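You operate a simulated robot arm through the tools that you are given. There is no shell and no other tool. Be economical: measure what you need, move in short steps, check, and stop when the job is done.

Carry out the task below with a simulated robot arm. There is one attempt and no reset: what you move stays moved.

TASK
Take the green coaster and put it on the white tile. Then put the flask on the green sill oil tin.
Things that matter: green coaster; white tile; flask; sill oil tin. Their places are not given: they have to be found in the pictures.

It is judged by the outcome, as a careful person would: the job done as asked, and still so three seconds after it is handed in. It fails if anything else is knocked over, pushed out of place, dropped, spilled or broken.

THE ROBOT
A 7-joint arm with a two-finger parallel gripper, fixed in place. Base frame: the origin is at the foot of the arm, x ahead of it, y to its left, z up; the work surface is at about z = 0. Lengths are in mm, angles in rad, forces in N, time in s.
With the tool pointing down near the work surface it reaches from about 220 to 580 mm from the base axis. Its first joint turns from -1.152 to 1.152 rad. Payload 2.5 kg.
Tool frame: the origin (TCP) lies between the finger pads and is the grasp point; the fingertips stand 23 mm ahead of it; z points along the fingers, y is the line along which they close. The gripper opens to 94 mm. The fingers are 38 mm wide and 10 mm thick; the gripper's body (54 by 96 mm) begins 39 mm behind the TCP.
Orientation is that of the tool frame in the base frame, as [roll, pitch, yaw] about the fixed x, y, z axes, in that order (R = Rz(yaw) Ry(pitch) Rx(roll)). With the fingers straight down and closing along the base's y, the tool's x points along the base's -x, its y along +y and its z along -z.

THE INTERFACE
- The arm moves only by the tool play_rows. Its argument "targets" is a list of rows, each a list of 3 entries, a list of its own where there are three numbers: the shift along the base's x, y, z in mm, then the turn, a rotation vector about the base's x, y, z in rad, then the gripper command, from -1 (fully open) to 1 (shut), values between in proportion. In form: [[[dx, dy, dz], [rx, ry, rz], claw], ...]. A call has 1 to 20 rows; each row shifts and turns the commanded pose from where the row before left it. A row lasts 0.2 s, in which the tool goes at most 50 mm and 0.15 rad; a call with a longer step from one row to the next is refused whole, and so is a gripper value outside its range. A pose out of reach is approached as far as the arm can. The call stops where the force on the tool passes 40 N (or 10 N more than at its start, if that is more) or the arm is blocked; 0.2 s more then pass. The fingers move at their own pace (about 108 mm/s each) and stop on an object; they squeeze with about 37 N. The grip force told is the motor's: it shows also when the fingers shut on nothing. Time passes only in rows, and 0.2 s behind the last, so rows that do not move let the fingers close. It gives the time, the measured TCP pose, the force on the tool (base axes), the opening and the grip force at its end, in the units of the frame above (readings bear some noise).
- Cameras (640 x 400 px; columns grow to the right, rows downward): "scene" is fixed at [130.7, -404.8, 542.3]; the picture's right is [0.84, -0.55, 0.00], its down [-0.28, -0.42, -0.86] and it looks along [0.47, 0.72, -0.51] (base axes); focal length 343 px, centre (320, 200). "wrist" rides on the gripper at [-39, 0, -44] in the tool frame; the picture's right is [0.00, -1.00, 0.00], its down [0.97, 0.00, -0.24] and it looks along [0.24, 0.00, 0.97] (tool axes); focal length 218 px, centre (320, 200).
- capture(camera): a new picture of that camera. No time passes.
- measure_at(camera, pixels): for up to 12 pixels [column, row] of the newest picture of that camera ("zoom" is the newest enlarged one), the place [x, y, z] in the base frame of the surface seen there, good to about 2 mm, but the place of the scene camera against the robot may be out by one fixed shift of up to 18 mm in any direction. No time passes.
- zoom(camera, box): a new picture of the part [left, top, right, bottom] of that camera's present view, enlarged. No time passes.
- sign_off(): hands the job in; it is judged then, once.

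Work in short steps. Measure before you move; look again where a grasp or a placing could have gone wrong, and mend it. You have 80 turns and 54 pictures in all, the two below and enlarged ones among them. Open the gripper and draw the arm clear of the work before you hand the job in, unless the task says otherwise; then end with one line.

The tools are called as name(argument=value, ...) on one line, values as JSON. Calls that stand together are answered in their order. play_rows: Moves the arm, as the interface text tells. Its arguments: {"type":"object","properties":{"targets":{"type":"array"}},"required":["targets"]} The other tools are called the same way: capture (camera) takes a picture; measure_at (camera, pixels) gives the place of the surface under pixels of a picture; zoom (camera, box) takes an enlarged picture of a part of a camera's view; sign_off () hands the job in.

At the start:

```text
time: 0.0
ee_pos: [438.9, -43.6, 323.4]
ee_rot: [3.142, 0.0, 3.141]
wrist_force: [-0.3, 0.1, -0.2]
width: 94.0
finger_force: 0.2
```

scene: 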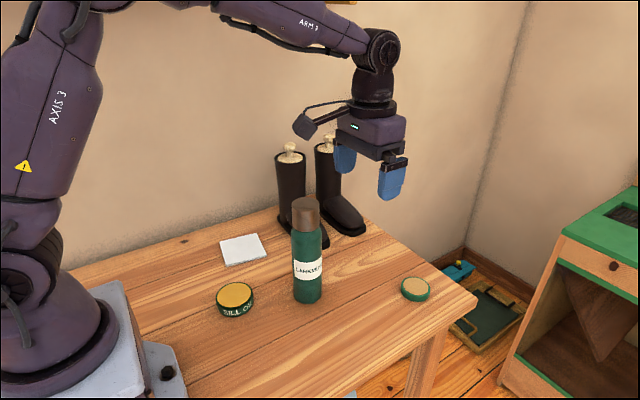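
wrist: 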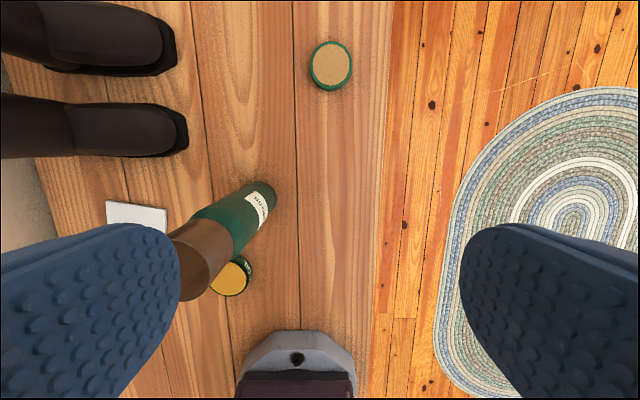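

The scene shows the tile near (243,249), the tin at (235,297), the flask at (307,250) and the coaster at (415,288). I'll measure them in both cameras.

measure_at(camera="scene", pixels=[[243, 249], [220, 243], [260, 234], [268, 257], [226, 266], [235, 293], [306, 203], [308, 270], [415, 285], [415, 297], [400, 290], [310, 330]])

measure_at(camera="wrist", pixels=[[330, 65], [330, 43], [330, 86], [312, 65], [350, 65], [330, 110], [135, 213], [232, 278], [195, 262], [255, 200], [165, 210], [107, 202]])

zoom(camera="scene", box=[190, 180, 450, 342])

```text
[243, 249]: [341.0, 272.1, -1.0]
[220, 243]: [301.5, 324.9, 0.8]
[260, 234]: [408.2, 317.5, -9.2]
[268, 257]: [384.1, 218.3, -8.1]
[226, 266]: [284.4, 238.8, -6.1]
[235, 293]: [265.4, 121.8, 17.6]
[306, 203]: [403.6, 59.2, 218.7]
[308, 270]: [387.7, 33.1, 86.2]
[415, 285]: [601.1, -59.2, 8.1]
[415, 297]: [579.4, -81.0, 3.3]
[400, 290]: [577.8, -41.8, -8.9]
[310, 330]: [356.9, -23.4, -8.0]
```

```text
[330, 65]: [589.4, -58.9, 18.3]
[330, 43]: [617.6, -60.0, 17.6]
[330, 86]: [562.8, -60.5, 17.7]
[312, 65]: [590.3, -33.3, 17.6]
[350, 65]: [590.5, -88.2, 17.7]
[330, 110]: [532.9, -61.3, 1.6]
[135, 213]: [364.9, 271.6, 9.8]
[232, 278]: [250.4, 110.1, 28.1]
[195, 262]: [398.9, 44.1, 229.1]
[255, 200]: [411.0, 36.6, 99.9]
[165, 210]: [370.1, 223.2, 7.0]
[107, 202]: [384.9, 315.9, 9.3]
```

```text
2.46 times, centred on (320, 261) of scene
```

zoom: 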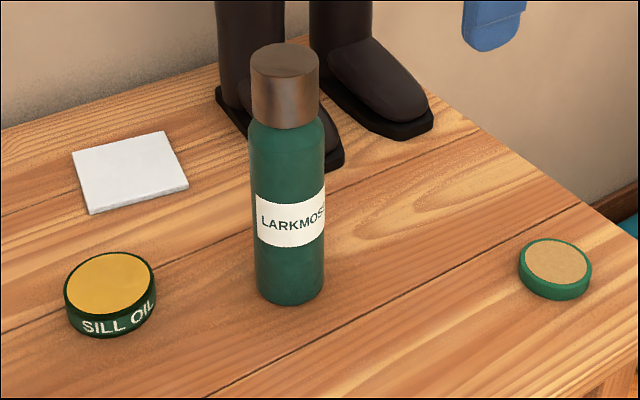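

The wrist readings put the coaster top at about (590,-60,18) and roughly 56 mm across. The scene camera reads about 9 mm low in z. I'll move over the coaster at height and look again.

play_rows(targets=[[[35, -4, -30], [0, 0, 0], -1], [[35, -4, -40], [0, 0, 0], -1], [[35, -4, -40], [0, 0, 0], -1], [[30, -4, -40], [0, 0, 0], -1], [[0, 0, -40], [0, 0, 0], -1], [[0, 0, 0], [0, 0, 0], -1]])

capture(camera="wrist")

capture(camera="scene")

```text
refused: row 2 steps farther than a row can; nothing moved
```

```text
50 pictures are left
```

wrist: 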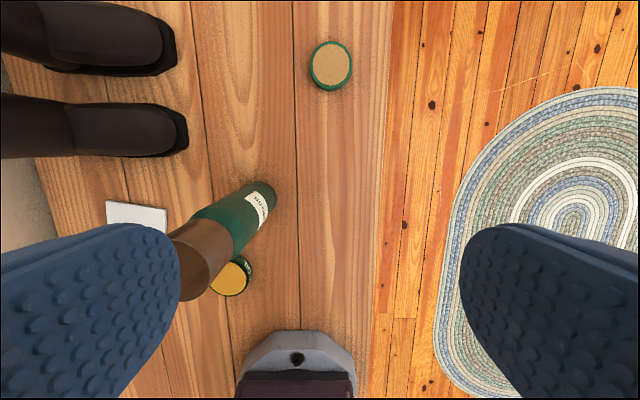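

```text
49 pictures are left
```

scene: 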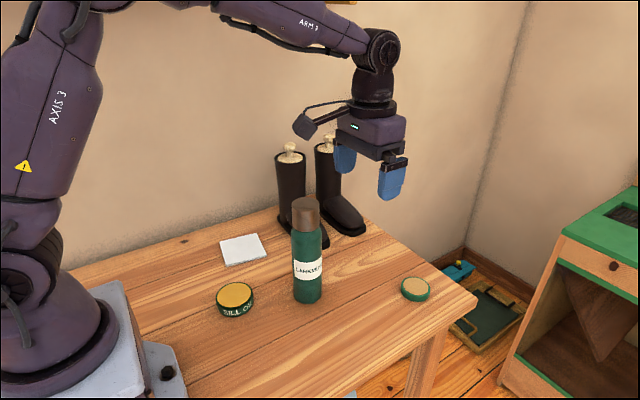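

That call was refused because a step was too long. I'll use smaller steps, going out first and then down, to stay clear of the flask.

play_rows(targets=[[[40, -4, 0], [0, 0, 0], -1], [[40, -4, 0], [0, 0, 0], -1], [[35, -4, -20], [0, 0, 0], -1], [[20, -4, -40], [0, 0, 0], -1], [[0, 0, -45], [0, 0, 0], -1], [[0, 0, -45], [0, 0, 0], -1], [[0, 0, -30], [0, 0, 0], -1], [[0, 0, 0], [0, 0, 0], -1]])

capture(camera="wrist")

```text
time: 1.8
ee_pos: [574.1, -59.7, 142.1]
ee_rot: [-3.141, 0.002, -3.14]
wrist_force: [-1.0, -0.2, -0.2]
width: 93.9
finger_force: 0.0
```

```text
48 pictures are left
```

wrist: 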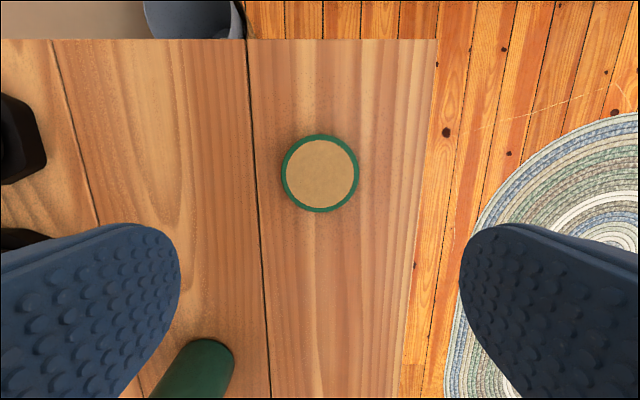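

measure_at(camera="wrist", pixels=[[320, 173], [284, 173], [356, 173], [320, 137], [320, 208], [400, 200], [320, 260]])

```text
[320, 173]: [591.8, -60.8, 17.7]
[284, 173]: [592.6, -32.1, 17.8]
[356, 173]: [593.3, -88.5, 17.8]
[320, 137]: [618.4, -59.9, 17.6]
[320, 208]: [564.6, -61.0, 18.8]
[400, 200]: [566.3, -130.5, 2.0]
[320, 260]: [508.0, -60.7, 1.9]
```

The coaster centre is (591.5,-60.5,18), on a table at about z=1. I'll go down to z≈28, reaching x≈585.

play_rows(targets=[[[10, -1, -45], [0, 0, 0], -1], [[0, 0, -40], [0, 0, 0], -1], [[0, 0, -20], [0, 0, 0], -1], [[0, 0, -8], [0, 0, 0], -1], [[0, 0, 0], [0, 0, 0], -1]])

```text
time: 3.0
ee_pos: [583.7, -59.8, 29.9]
ee_rot: [3.141, 0.0, 3.141]
wrist_force: [0.0, 0.7, 0.1]
width: 94.0
finger_force: 0.1
```

The arm reached the pose, so I'll close the gripper on the coaster.

play_rows(targets=[[[0, 0, -1.5], [0, 0, 0], -1], [[0, 0, 0], [0, 0, 0], 1], [[0, 0, 0], [0, 0, 0], 1], [[0, 0, 0], [0, 0, 0], 1]])

capture(camera="wrist")

```text
time: 4.0
ee_pos: [583.2, -60.3, 27.3]
ee_rot: [-3.141, 0.0, 3.141]
wrist_force: [0.0, 0.0, 2.4]
width: 59.5
finger_force: 36.5
```

```text
47 pictures are left
```

wrist: 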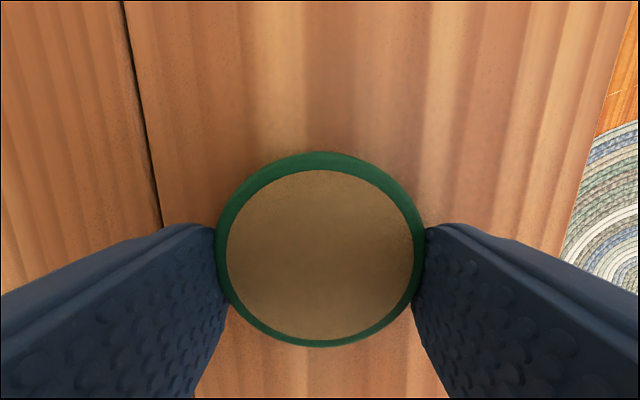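

The grip is firm at 59.5 mm. I'll lift it, and measure the boots and tile so I can plan the path.

play_rows(targets=[[[0, 0, 15], [0, 0, 0], 1], [[0, 0, 45], [0, 0, 0], 1], [[-10, 0, 45], [0, 0, 0], 1], [[-20, 0, 45], [0, 0, 0], 1], [[-20, 0, 45], [0, 0, 0], 1], [[-20, 0, 45], [0, 0, 0], 1], [[-20, 0, 40], [0, 0, 0], 1], [[0, 0, 0], [0, 0, 0], 1]])

capture(camera="wrist")

capture(camera="scene")

measure_at(camera="scene", pixels=[[289, 148], [290, 158], [326, 142], [280, 190], [328, 240], [243, 249], [222, 242], [258, 235], [266, 256], [228, 265], [281, 165], [317, 170]])

```text
time: 5.8
ee_pos: [492.2, -61.2, 310.1]
ee_rot: [-3.14, 0.0, 3.14]
wrist_force: [0.7, -0.1, 0.3]
width: 59.6
finger_force: 37.3
```

```text
46 pictures are left
```

wrist: 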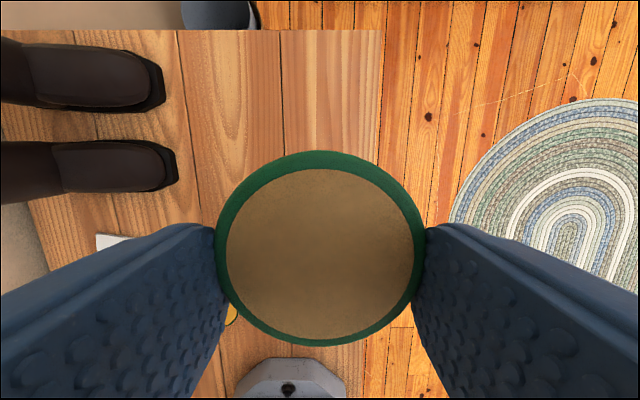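

```text
45 pictures are left
```

scene: 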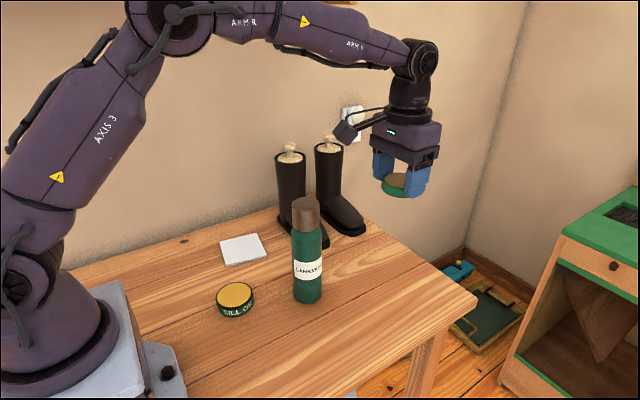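

```text
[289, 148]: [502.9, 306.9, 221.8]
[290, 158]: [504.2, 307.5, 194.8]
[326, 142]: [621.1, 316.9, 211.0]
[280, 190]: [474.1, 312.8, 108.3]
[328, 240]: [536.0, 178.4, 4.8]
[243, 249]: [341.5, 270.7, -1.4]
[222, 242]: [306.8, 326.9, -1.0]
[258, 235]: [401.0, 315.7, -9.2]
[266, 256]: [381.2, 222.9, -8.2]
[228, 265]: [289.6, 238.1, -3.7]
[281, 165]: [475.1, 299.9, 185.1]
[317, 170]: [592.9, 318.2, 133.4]
```

The boots sit at x≥465 and up to z≈230, clear of the tile. I'll cross at z=310, over the flask top at 229, to a spot on the base side of the tile and look from there.

play_rows(targets=[[[-26, 40, 0], [0, 0, 0], 1], [[-26, 40, 0], [0, 0, 0], 1], [[-26, 40, 0], [0, 0, 0], 1], [[-26, 40, 0], [0, 0, 0], 1], [[-26, 40, 0], [0, 0, 0], 1], [[-26, 40, 0], [0, 0, 0], 1], [[-26, 40, 0], [0, 0, 0], 1], [[-26, 40, 0], [0, 0, 0], 1], [[0, 0, -45], [0, 0, 0], 1], [[0, 0, -45], [0, 0, 0], 1], [[0, 0, -20], [0, 0, 0], 1], [[0, 0, 0], [0, 0, 0], 1]])

capture(camera="wrist")

capture(camera="scene")

```text
time: 8.4
ee_pos: [285.4, 260.2, 197.2]
ee_rot: [3.142, 0.0, 3.14]
wrist_force: [-0.6, 0.1, 0.2]
width: 59.7
finger_force: 37.0
```

```text
44 pictures are left
```

wrist: 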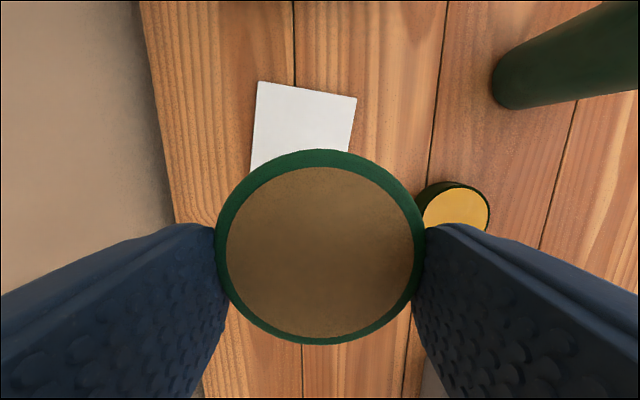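

```text
43 pictures are left
```

scene: 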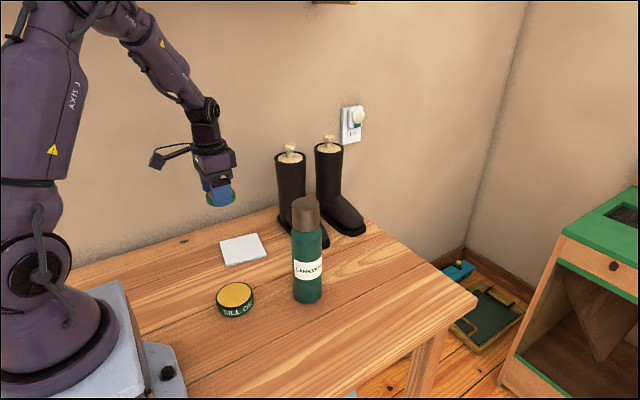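

I'll measure the visible tile corners and edges, plus the tin and flask.

measure_at(camera="wrist", pixels=[[259, 84], [354, 99], [252, 165], [350, 145], [305, 91], [290, 120], [240, 120], [455, 212], [488, 215], [465, 186], [425, 208], [495, 95]])

zoom(camera="scene", box=[190, 200, 350, 300])

```text
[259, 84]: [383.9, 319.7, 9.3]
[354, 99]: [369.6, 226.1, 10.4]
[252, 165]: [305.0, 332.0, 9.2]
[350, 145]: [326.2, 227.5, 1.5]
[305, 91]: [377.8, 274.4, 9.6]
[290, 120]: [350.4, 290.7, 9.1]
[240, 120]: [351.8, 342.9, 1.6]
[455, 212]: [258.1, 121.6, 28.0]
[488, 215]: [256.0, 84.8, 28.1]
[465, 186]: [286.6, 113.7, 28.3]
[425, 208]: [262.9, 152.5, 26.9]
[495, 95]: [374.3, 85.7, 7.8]
```

```text
4.00 times, centred on (270, 250) of scene
```

zoom: 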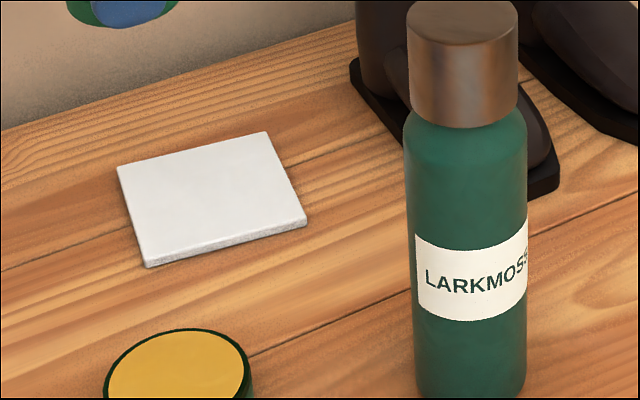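

The tile is about 95 mm square, with its centre near (330,280) and its top at z≈9.5. The coaster sits about 8 mm ahead of the TCP, so I'll place with the TCP at (322,280), first going down to z≈60.

play_rows(targets=[[[18, 10, -30], [0, 0, 0], 1], [[18.6, 9.8, -30], [0, 0, 0], 1], [[0, 0, -40], [0, 0, 0], 1], [[0, 0, -37], [0, 0, 0], 1], [[0, 0, 0], [0, 0, 0], 1]])

capture(camera="wrist")

zoom(camera="scene", box=[170, 180, 330, 280])

```text
time: 9.6
ee_pos: [321.1, 279.9, 60.4]
ee_rot: [-3.14, -0.001, -3.14]
wrist_force: [0.0, 0.2, -0.8]
width: 59.5
finger_force: 36.9
```

```text
41 pictures are left
```

wrist: 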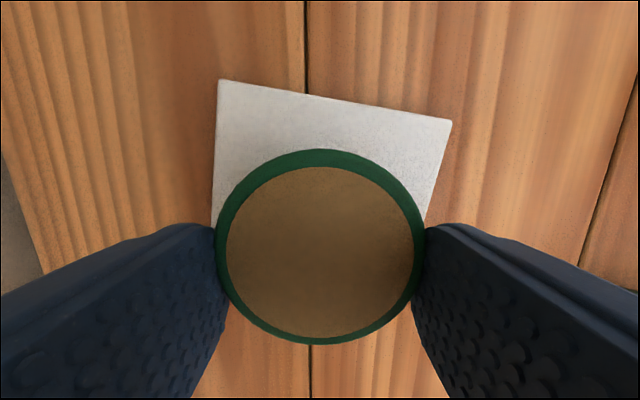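

```text
4.00 times, centred on (250, 230) of scene
```

zoom: 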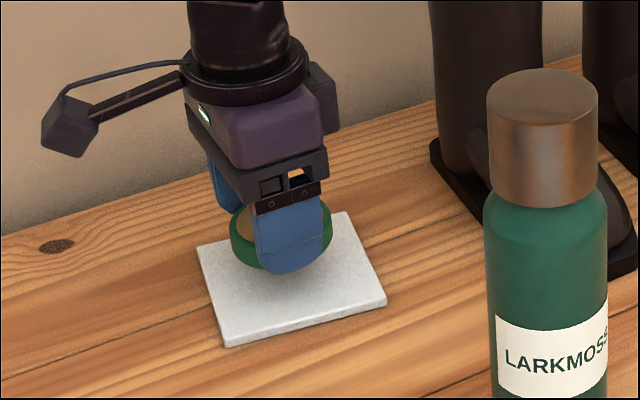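

I'll check that the tile extent matches before lowering.

measure_at(camera="wrist", pixels=[[222, 84], [448, 122], [216, 200], [432, 200], [315, 355], [320, 250], [320, 155], [320, 338], [435, 212], [335, 104]])

measure_at(camera="zoom", pixels=[[200, 250], [350, 216], [383, 298], [227, 340], [290, 310]])

```text
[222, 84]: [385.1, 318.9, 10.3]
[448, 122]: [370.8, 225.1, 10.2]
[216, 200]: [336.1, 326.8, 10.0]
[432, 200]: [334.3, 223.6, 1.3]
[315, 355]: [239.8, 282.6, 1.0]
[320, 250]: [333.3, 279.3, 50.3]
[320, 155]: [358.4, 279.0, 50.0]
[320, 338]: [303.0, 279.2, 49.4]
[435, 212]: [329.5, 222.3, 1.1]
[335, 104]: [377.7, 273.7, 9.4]
```

```text
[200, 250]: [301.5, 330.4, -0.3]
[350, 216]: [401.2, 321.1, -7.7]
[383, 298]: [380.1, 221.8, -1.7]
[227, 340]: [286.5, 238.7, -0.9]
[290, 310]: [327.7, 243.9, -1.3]
```

The coaster is at (331,279), over the tile centre. Its underside is about 24 mm above the tile, so I'll lower it gently.

play_rows(targets=[[[0, 0, -12], [0, 0, 0], 1], [[0, 0, -8], [0, 0, 0], 1], [[0, 0, -2], [0, 0, 0], 1], [[0, 0, -1], [0, 0, 0], 1], [[0, 0, 0], [0, 0, 0], 1]])

```text
time: 10.8
ee_pos: [322.0, 279.4, 39.5]
ee_rot: [3.141, 0.0, 3.141]
wrist_force: [-0.2, 0.0, 0.3]
width: 59.4
finger_force: 37.4
```

play_rows(targets=[[[0, 0, -1.5], [0, 0, 0], 1], [[0, 0, -1], [0, 0, 0], 1], [[0, 0, 0], [0, 0, 0], 1]])

```text
time: 11.6
ee_pos: [322.7, 279.3, 36.6]
ee_rot: [3.141, 0.0, 3.141]
wrist_force: [-2.1, -1.2, 4.1]
width: 59.6
finger_force: 36.7
```

Contact shows at 4 N. I'll open the gripper and rise.

play_rows(targets=[[[0, 0, 0], [0, 0, 0], 0.0], [[0, 0, 0], [0, 0, 0], -0.5], [[0, 0, 0], [0, 0, 0], -0.7], [[0, 0, 15], [0, 0, 0], -0.7], [[0, 0, 45], [0, 0, 0], -0.7], [[0, 0, 45], [0, 0, 0], -0.7], [[0, 0, 45], [0, 0, 0], -0.7], [[0, 0, 0], [0, 0, 0], -0.7]])

capture(camera="wrist")

zoom(camera="scene", box=[170, 180, 330, 280])

```text
time: 13.4
ee_pos: [321.2, 278.8, 187.6]
ee_rot: [-3.14, 0.0, 3.141]
wrist_force: [0.0, -0.6, -0.6]
width: 79.9
finger_force: 0.1
```

```text
39 pictures are left
```

wrist: 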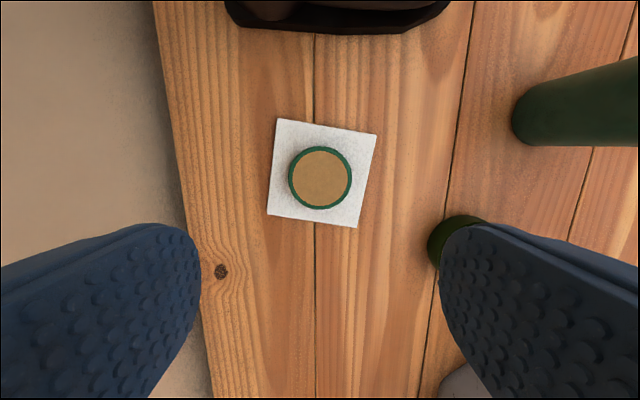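

```text
4.00 times, centred on (250, 230) of scene
```

zoom: 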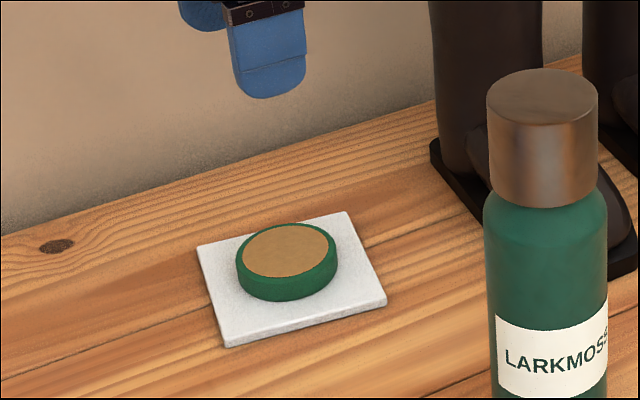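

The coaster rests centred on the tile. Next I'll rise and go over the tin to measure it.

play_rows(targets=[[[0, 0, 45], [0, 0, 0], -1], [[0, 0, 45], [0, 0, 0], -1], [[0, 0, 45], [0, 0, 0], -1], [[-15, -40, 0], [0, 0, 0], -1], [[-15, -40, 0], [0, 0, 0], -1], [[-15, -40, 0], [0, 0, 0], -1], [[-15, -38, 0], [0, 0, 0], -1], [[0, 0, 0], [0, 0, 0], -1]])

capture(camera="wrist")

```text
time: 15.2
ee_pos: [262.1, 121.7, 320.6]
ee_rot: [3.14, 0.0, -3.141]
wrist_force: [-0.9, 0.7, 0.7]
width: 94.1
finger_force: 0.1
```

```text
37 pictures are left
```

wrist: 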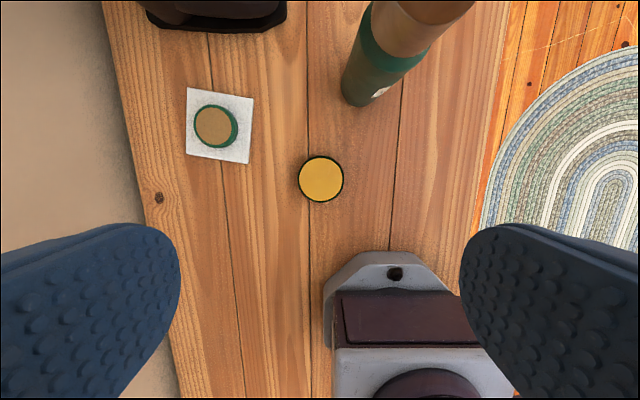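

measure_at(camera="wrist", pixels=[[321, 178], [301, 178], [342, 178], [321, 158], [321, 199], [298, 180], [359, 105], [420, 25], [394, 258], [390, 320], [216, 125], [405, 50]])

zoom(camera="wrist", box=[240, 100, 400, 200])

```text
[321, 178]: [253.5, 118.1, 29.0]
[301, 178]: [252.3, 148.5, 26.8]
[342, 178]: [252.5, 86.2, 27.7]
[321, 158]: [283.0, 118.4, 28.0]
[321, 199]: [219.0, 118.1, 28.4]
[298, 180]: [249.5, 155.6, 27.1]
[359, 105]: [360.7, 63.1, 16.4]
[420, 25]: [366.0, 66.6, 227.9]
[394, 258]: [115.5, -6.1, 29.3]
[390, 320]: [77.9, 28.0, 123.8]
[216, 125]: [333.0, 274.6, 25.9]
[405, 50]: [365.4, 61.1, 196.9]
```

```text
4.00 times, centred on (320, 150) of wrist
```

zoom: 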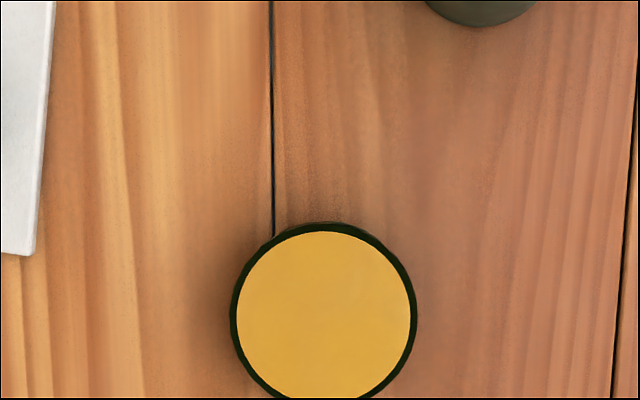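

The tin centre is about (251.5,117.5), top at z≈28 and about 70 mm across. Next I'll go above the flask to find its axis.

play_rows(targets=[[[40, -25, 5], [0, 0, 0], -1], [[40, -25, 5], [0, 0, 0], -1], [[30, -25, 5], [0, 0, 0], -1], [[0, 0, 0], [0, 0, 0], -1]])

capture(camera="wrist")

```text
time: 16.2
ee_pos: [373.0, 45.0, 335.6]
ee_rot: [-3.142, 0.0, -3.141]
wrist_force: [-0.3, -0.4, -0.1]
width: 93.9
finger_force: 0.0
```

```text
35 pictures are left
```

wrist: 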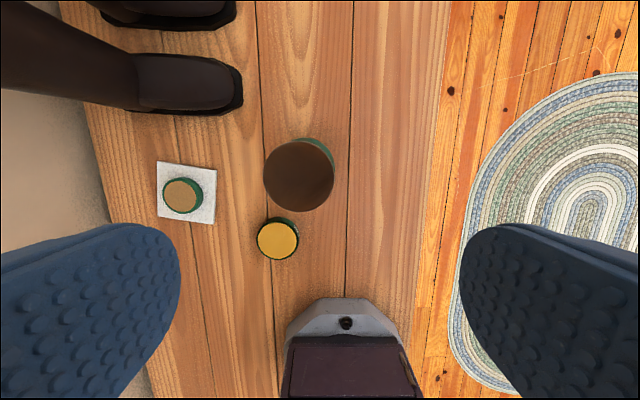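

measure_at(camera="wrist", pixels=[[299, 177], [266, 177], [331, 177], [299, 144], [299, 208], [299, 170], [325, 152]])

zoom(camera="wrist", box=[240, 125, 368, 205])

zoom(camera="scene", box=[210, 170, 402, 290])

```text
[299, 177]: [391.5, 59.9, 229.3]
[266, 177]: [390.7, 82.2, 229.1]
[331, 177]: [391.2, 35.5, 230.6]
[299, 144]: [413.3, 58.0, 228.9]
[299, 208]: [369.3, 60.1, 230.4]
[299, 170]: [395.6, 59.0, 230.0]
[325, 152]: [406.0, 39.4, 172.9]
```

```text
5.00 times, centred on (304, 165) of wrist
```

zoom: 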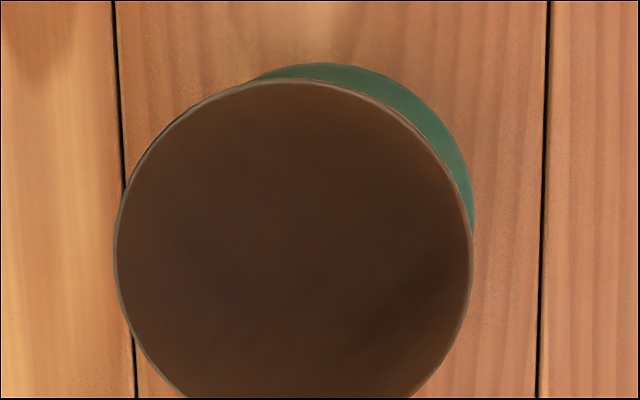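

```text
3.33 times, centred on (306, 230) of scene
```

zoom: 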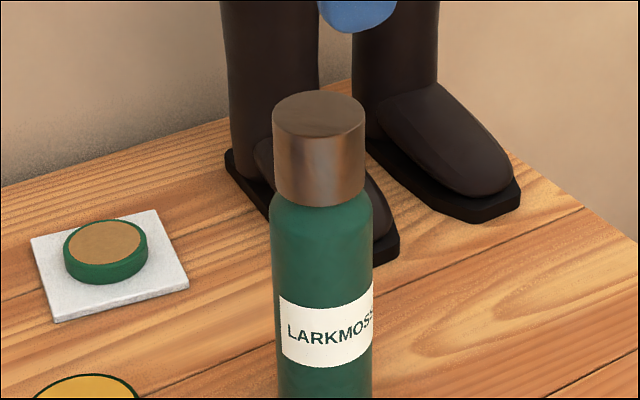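

The flask cap is at (391.3,59), top at 229.5, about 48 mm across and 43 mm tall. I'll line up and lower over the cap to TCP z≈212.

play_rows(targets=[[[18.3, 14, -5], [0, 0, 0], -1], [[0, 0, -30], [0, 0, 0], -1], [[0, 0, -40], [0, 0, 0], -1], [[0, 0, -35], [0, 0, 0], -1], [[0, 0, -13], [0, 0, 0], -1], [[0, 0, 0], [0, 0, 0], -1]])

capture(camera="wrist")

zoom(camera="scene", box=[210, 130, 402, 250])

```text
time: 17.6
ee_pos: [391.4, 57.8, 212.1]
ee_rot: [-3.141, 0.001, -3.141]
wrist_force: [-0.2, 0.2, 0.1]
width: 94.0
finger_force: 0.1
```

```text
32 pictures are left
```

wrist: 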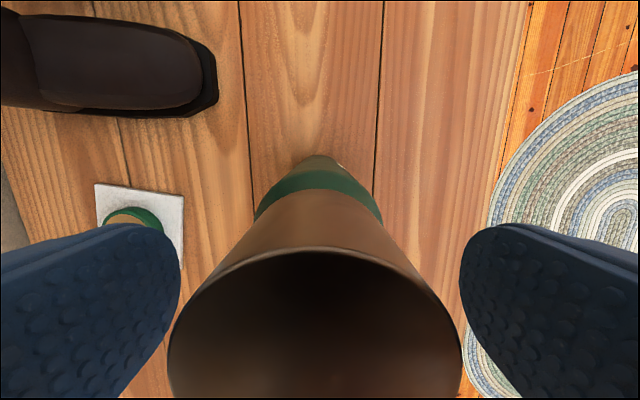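

```text
3.33 times, centred on (306, 190) of scene
```

zoom: 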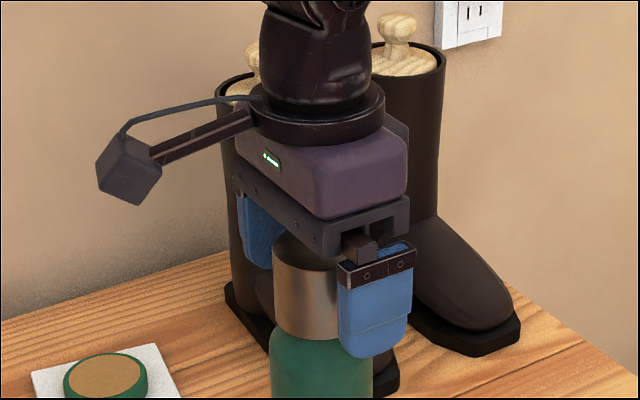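

measure_at(camera="wrist", pixels=[[318, 194], [318, 186], [318, 174], [318, 248], [200, 285], [438, 285], [265, 212], [372, 212]])

```text
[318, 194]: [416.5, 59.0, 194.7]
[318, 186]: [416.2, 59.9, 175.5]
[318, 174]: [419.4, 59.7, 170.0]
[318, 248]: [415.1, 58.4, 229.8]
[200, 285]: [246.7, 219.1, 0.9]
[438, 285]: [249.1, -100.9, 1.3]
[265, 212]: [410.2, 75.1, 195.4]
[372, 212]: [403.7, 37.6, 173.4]
```

The cap's lower edge is near z≈188. I'll rise 2 mm so the pads grip only the cap, shift y by +1, and close.

play_rows(targets=[[[0, 1, 2], [0, 0, 0], -1], [[0, 0, 0], [0, 0, 0], 0], [[0, 0, 0], [0, 0, 0], 0.3], [[0, 0, 0], [0, 0, 0], 1], [[0, 0, 0], [0, 0, 0], 1]])

zoom(camera="scene", box=[210, 190, 402, 310])

```text
time: 18.8
ee_pos: [391.2, 60.2, 216.0]
ee_rot: [3.14, 0.0, 3.142]
wrist_force: [0.0, 0.0, 0.3]
width: 49.4
finger_force: 37.3
```

```text
3.33 times, centred on (306, 250) of scene
```

zoom: 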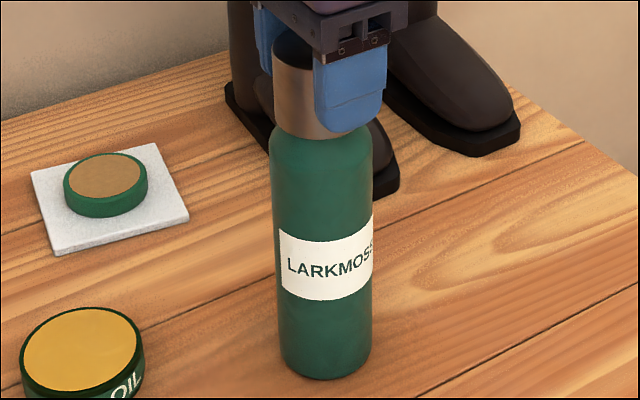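

The grip holds at 49.4 mm. I'll lift about 20 mm and check that the whole flask comes up.

play_rows(targets=[[[0, 0, 5], [0, 0, 0], 1], [[0, 0, 15], [0, 0, 0], 1], [[0, 0, 0], [0, 0, 0], 1]])

zoom(camera="scene", box=[210, 190, 402, 310])

```text
time: 19.6
ee_pos: [390.2, 60.1, 235.8]
ee_rot: [3.141, 0.002, 3.141]
wrist_force: [0.3, -0.3, -2.5]
width: 49.7
finger_force: 36.9
```

```text
3.33 times, centred on (306, 250) of scene
```

zoom: 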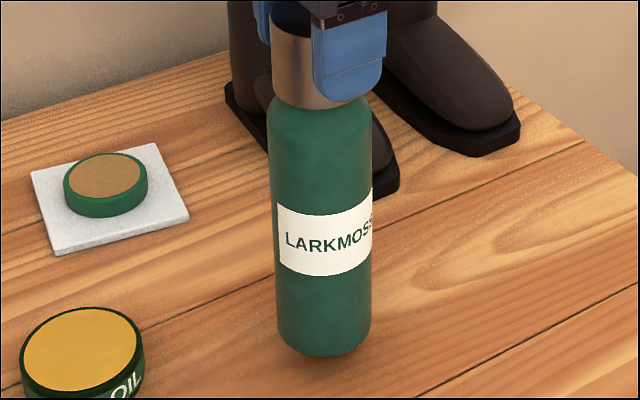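

The whole flask lifts. I'll raise it higher and carry it over the tin.

play_rows(targets=[[[0, 0, 20], [0, 0, 0], 1], [[0, 0, 25], [0, 0, 0], 1], [[-15, 6, 0], [0, 0, 0], 1], [[-25, 10.5, 0], [0, 0, 0], 1], [[-25, 10.5, 0], [0, 0, 0], 1], [[-25, 10.5, 0], [0, 0, 0], 1], [[-25, 10, 0], [0, 0, 0], 1], [[-15, 6, 0], [0, 0, 0], 1], [[-9, 4, 0], [0, 0, 0], 1], [[0, 0, 0], [0, 0, 0], 1]])

capture(camera="wrist")

capture(camera="scene")

```text
time: 21.8
ee_pos: [250.8, 119.3, 280.5]
ee_rot: [3.141, -0.001, -3.142]
wrist_force: [0.7, 0.8, -3.3]
width: 49.6
finger_force: 37.0
```

```text
28 pictures are left
```

wrist: 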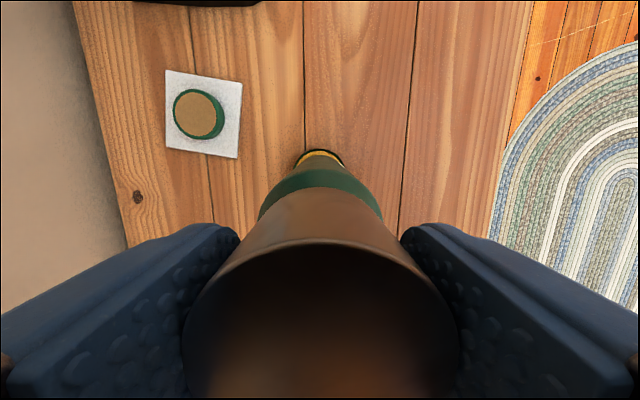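

```text
27 pictures are left
```

scene: 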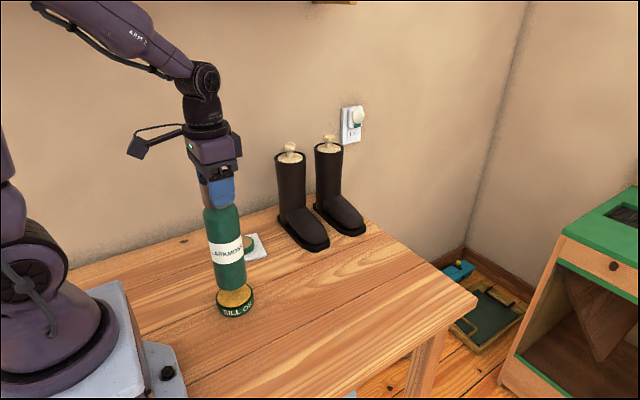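

I'll check the alignment of the flask against the tin.

measure_at(camera="wrist", pixels=[[319, 153], [299, 161], [341, 164], [320, 150], [320, 240]])

zoom(camera="wrist", box=[270, 130, 366, 190])

zoom(camera="scene", box=[180, 230, 308, 330])

```text
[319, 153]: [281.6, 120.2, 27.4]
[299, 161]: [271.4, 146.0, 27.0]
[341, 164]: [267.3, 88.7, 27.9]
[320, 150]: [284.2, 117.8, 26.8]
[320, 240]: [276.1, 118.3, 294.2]
```

```text
6.67 times, centred on (318, 160) of wrist
```

zoom: 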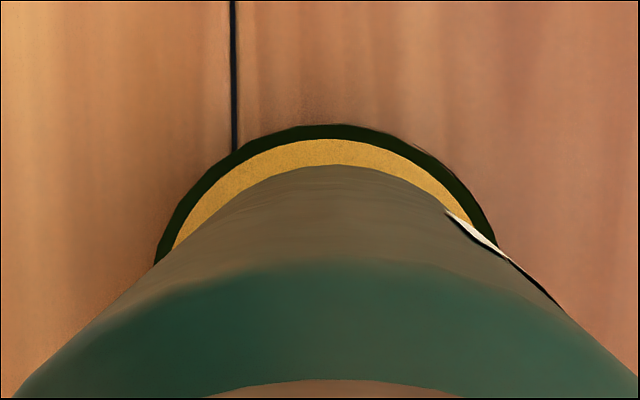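

```text
4.00 times, centred on (244, 280) of scene
```

zoom: 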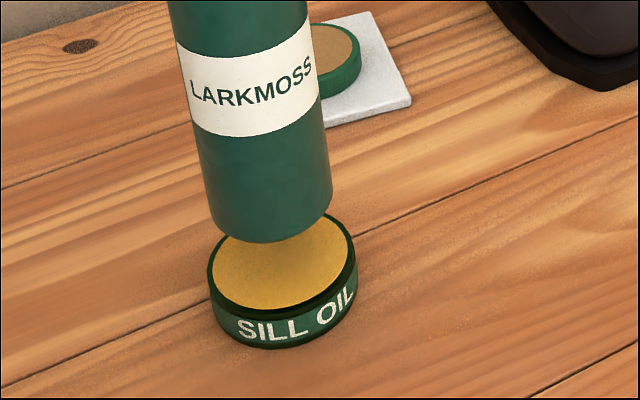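

The tin centre is about (251,117.4), so I'll shift y by −1 and lower to just above contact.

play_rows(targets=[[[0, -1, -15], [0, 0, 0], 1], [[0, 0, -13], [0, 0, 0], 1], [[0, 0, -4], [0, 0, 0], 1], [[0, 0, 0], [0, 0, 0], 1]])

zoom(camera="scene", box=[180, 230, 308, 330])

```text
time: 22.8
ee_pos: [251.0, 117.6, 248.2]
ee_rot: [-3.141, 0.0, -3.141]
wrist_force: [-0.3, -0.7, -3.9]
width: 49.9
finger_force: 36.5
```

```text
4.00 times, centred on (244, 280) of scene
```

zoom: 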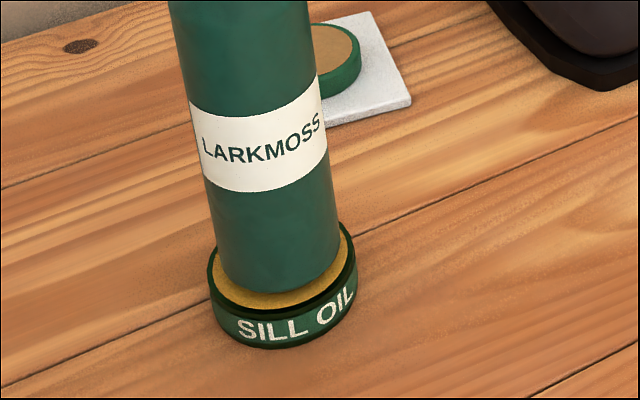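

The flask is centred with about 5 mm to go. I'll lower in small steps and watch the force.

play_rows(targets=[[[0, 0, -2], [0, 0, 0], 1], [[0, 0, -1.5], [0, 0, 0], 1], [[0, 0, -1], [0, 0, 0], 1], [[0, 0, 0], [0, 0, 0], 1]])

```text
time: 23.8
ee_pos: [252.0, 117.2, 243.2]
ee_rot: [3.141, 0.0, 3.141]
wrist_force: [0.7, 0.7, -3.1]
width: 49.7
finger_force: 36.7
```

play_rows(targets=[[[0, 0, -1], [0, 0, 0], 1], [[0, 0, 0], [0, 0, 0], 1]])

zoom(camera="scene", box=[180, 230, 308, 330])

```text
time: 24.4
ee_pos: [250.9, 117.4, 242.6]
ee_rot: [3.142, 0.001, 3.141]
wrist_force: [0.0, -1.1, -3.6]
width: 49.4
finger_force: 36.7
```

```text
4.00 times, centred on (244, 280) of scene
```

zoom: 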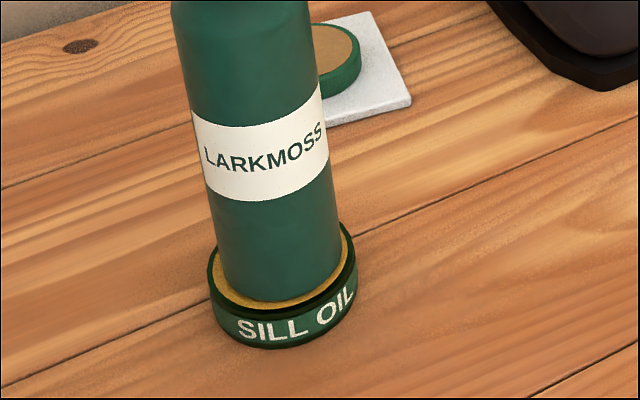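

Almost seated, but the force reading doesn't show contact yet. I'll keep lowering by 0.7 mm at a time.

play_rows(targets=[[[0, 0, -0.7], [0, 0, 0], 1], [[0, 0, 0], [0, 0, 0], 1]])

play_rows(targets=[[[0, 0, -0.7], [0, 0, 0], 1], [[0, 0, 0], [0, 0, 0], 1]])

```text
time: 25.0
ee_pos: [251.2, 116.6, 241.8]
ee_rot: [-3.141, -0.001, 3.141]
wrist_force: [-0.5, -1.0, -1.7]
width: 49.5
finger_force: 36.9
```

```text
time: 25.6
ee_pos: [251.1, 117.2, 240.3]
ee_rot: [3.141, 0.001, 3.141]
wrist_force: [-0.8, 0.0, 2.4]
width: 49.6
finger_force: 37.0
```

The force went from −3.5 to +2.4 N, so the flask is bearing on the tin. I'll open gradually and check before rising.

play_rows(targets=[[[0, 0, 0], [0, 0, 0], -0.1], [[0, 0, 0], [0, 0, 0], -0.5], [[0, 0, 0], [0, 0, 0], -1], [[0, 0, 0], [0, 0, 0], -1]])

capture(camera="wrist")

zoom(camera="scene", box=[148, 180, 308, 330])

```text
time: 26.6
ee_pos: [250.8, 117.1, 240.6]
ee_rot: [-3.14, -0.001, -3.141]
wrist_force: [0.4, 0.1, -0.3]
width: 93.9
finger_force: 0.1
```

```text
22 pictures are left
```

wrist: 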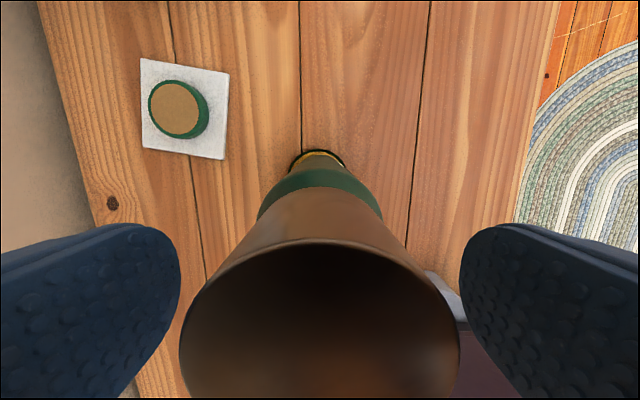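

```text
2.67 times, centred on (228, 255) of scene
```

zoom: 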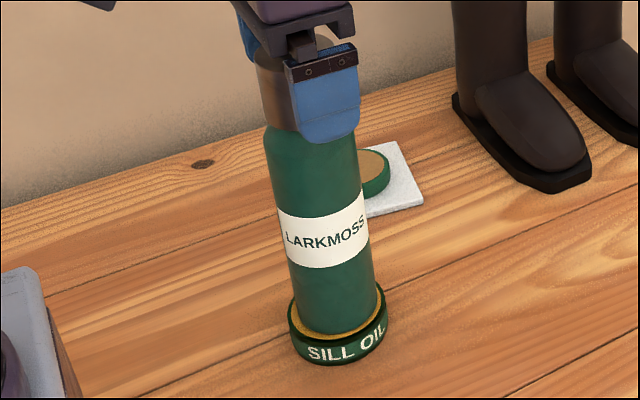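

It stands free with the fingers clear on both sides. I'll rise straight up, then move away.

play_rows(targets=[[[0, 0, 20], [0, 0, 0], -1], [[0, 0, 40], [0, 0, 0], -1], [[0, 0, 40], [0, 0, 0], -1], [[0, 0, 20], [0, 0, 0], -1], [[35, -25, 0], [0, 0, 0], -1], [[40, -25, 0], [0, 0, 0], -1], [[40, -25, 0], [0, 0, 0], -1], [[40, -25, 0], [0, 0, 0], -1], [[20, -25, 0], [0, 0, 0], -1], [[0, 0, 0], [0, 0, 0], -1]])

capture(camera="scene")

capture(camera="wrist")

```text
time: 28.8
ee_pos: [426.5, -6.9, 360.4]
ee_rot: [-3.141, 0.001, 3.141]
wrist_force: [0.1, -0.1, -0.1]
width: 94.2
finger_force: 0.1
```

```text
20 pictures are left
```

scene: 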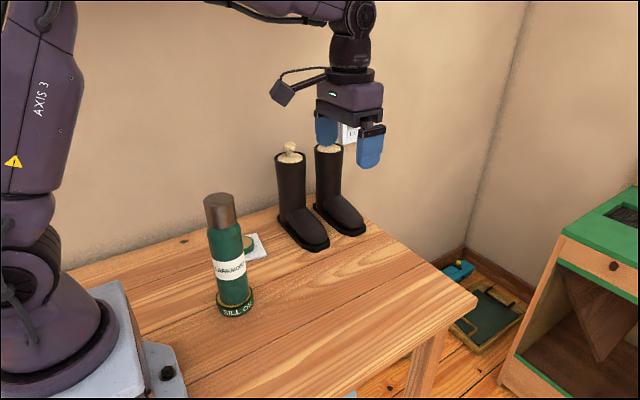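

```text
19 pictures are left
```

wrist: 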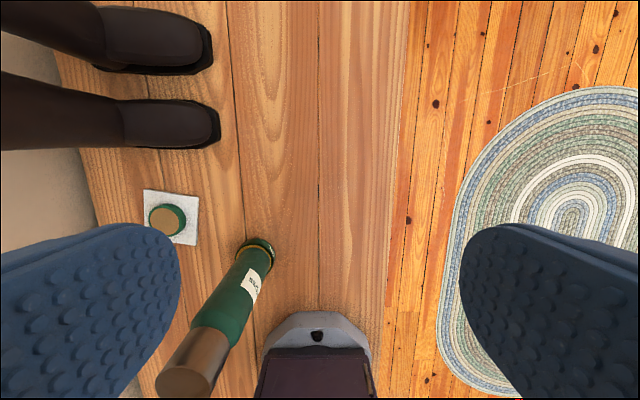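

Both are in place: the coaster on the tile and the flask upright on the tin. The arm is clear, so I'll hand the job in.

sign_off()

```text
The job is handed in.
```

The green coaster is on the white tile, the flask is standing on the green sill oil tin, and the gripper is open and clear of the work.
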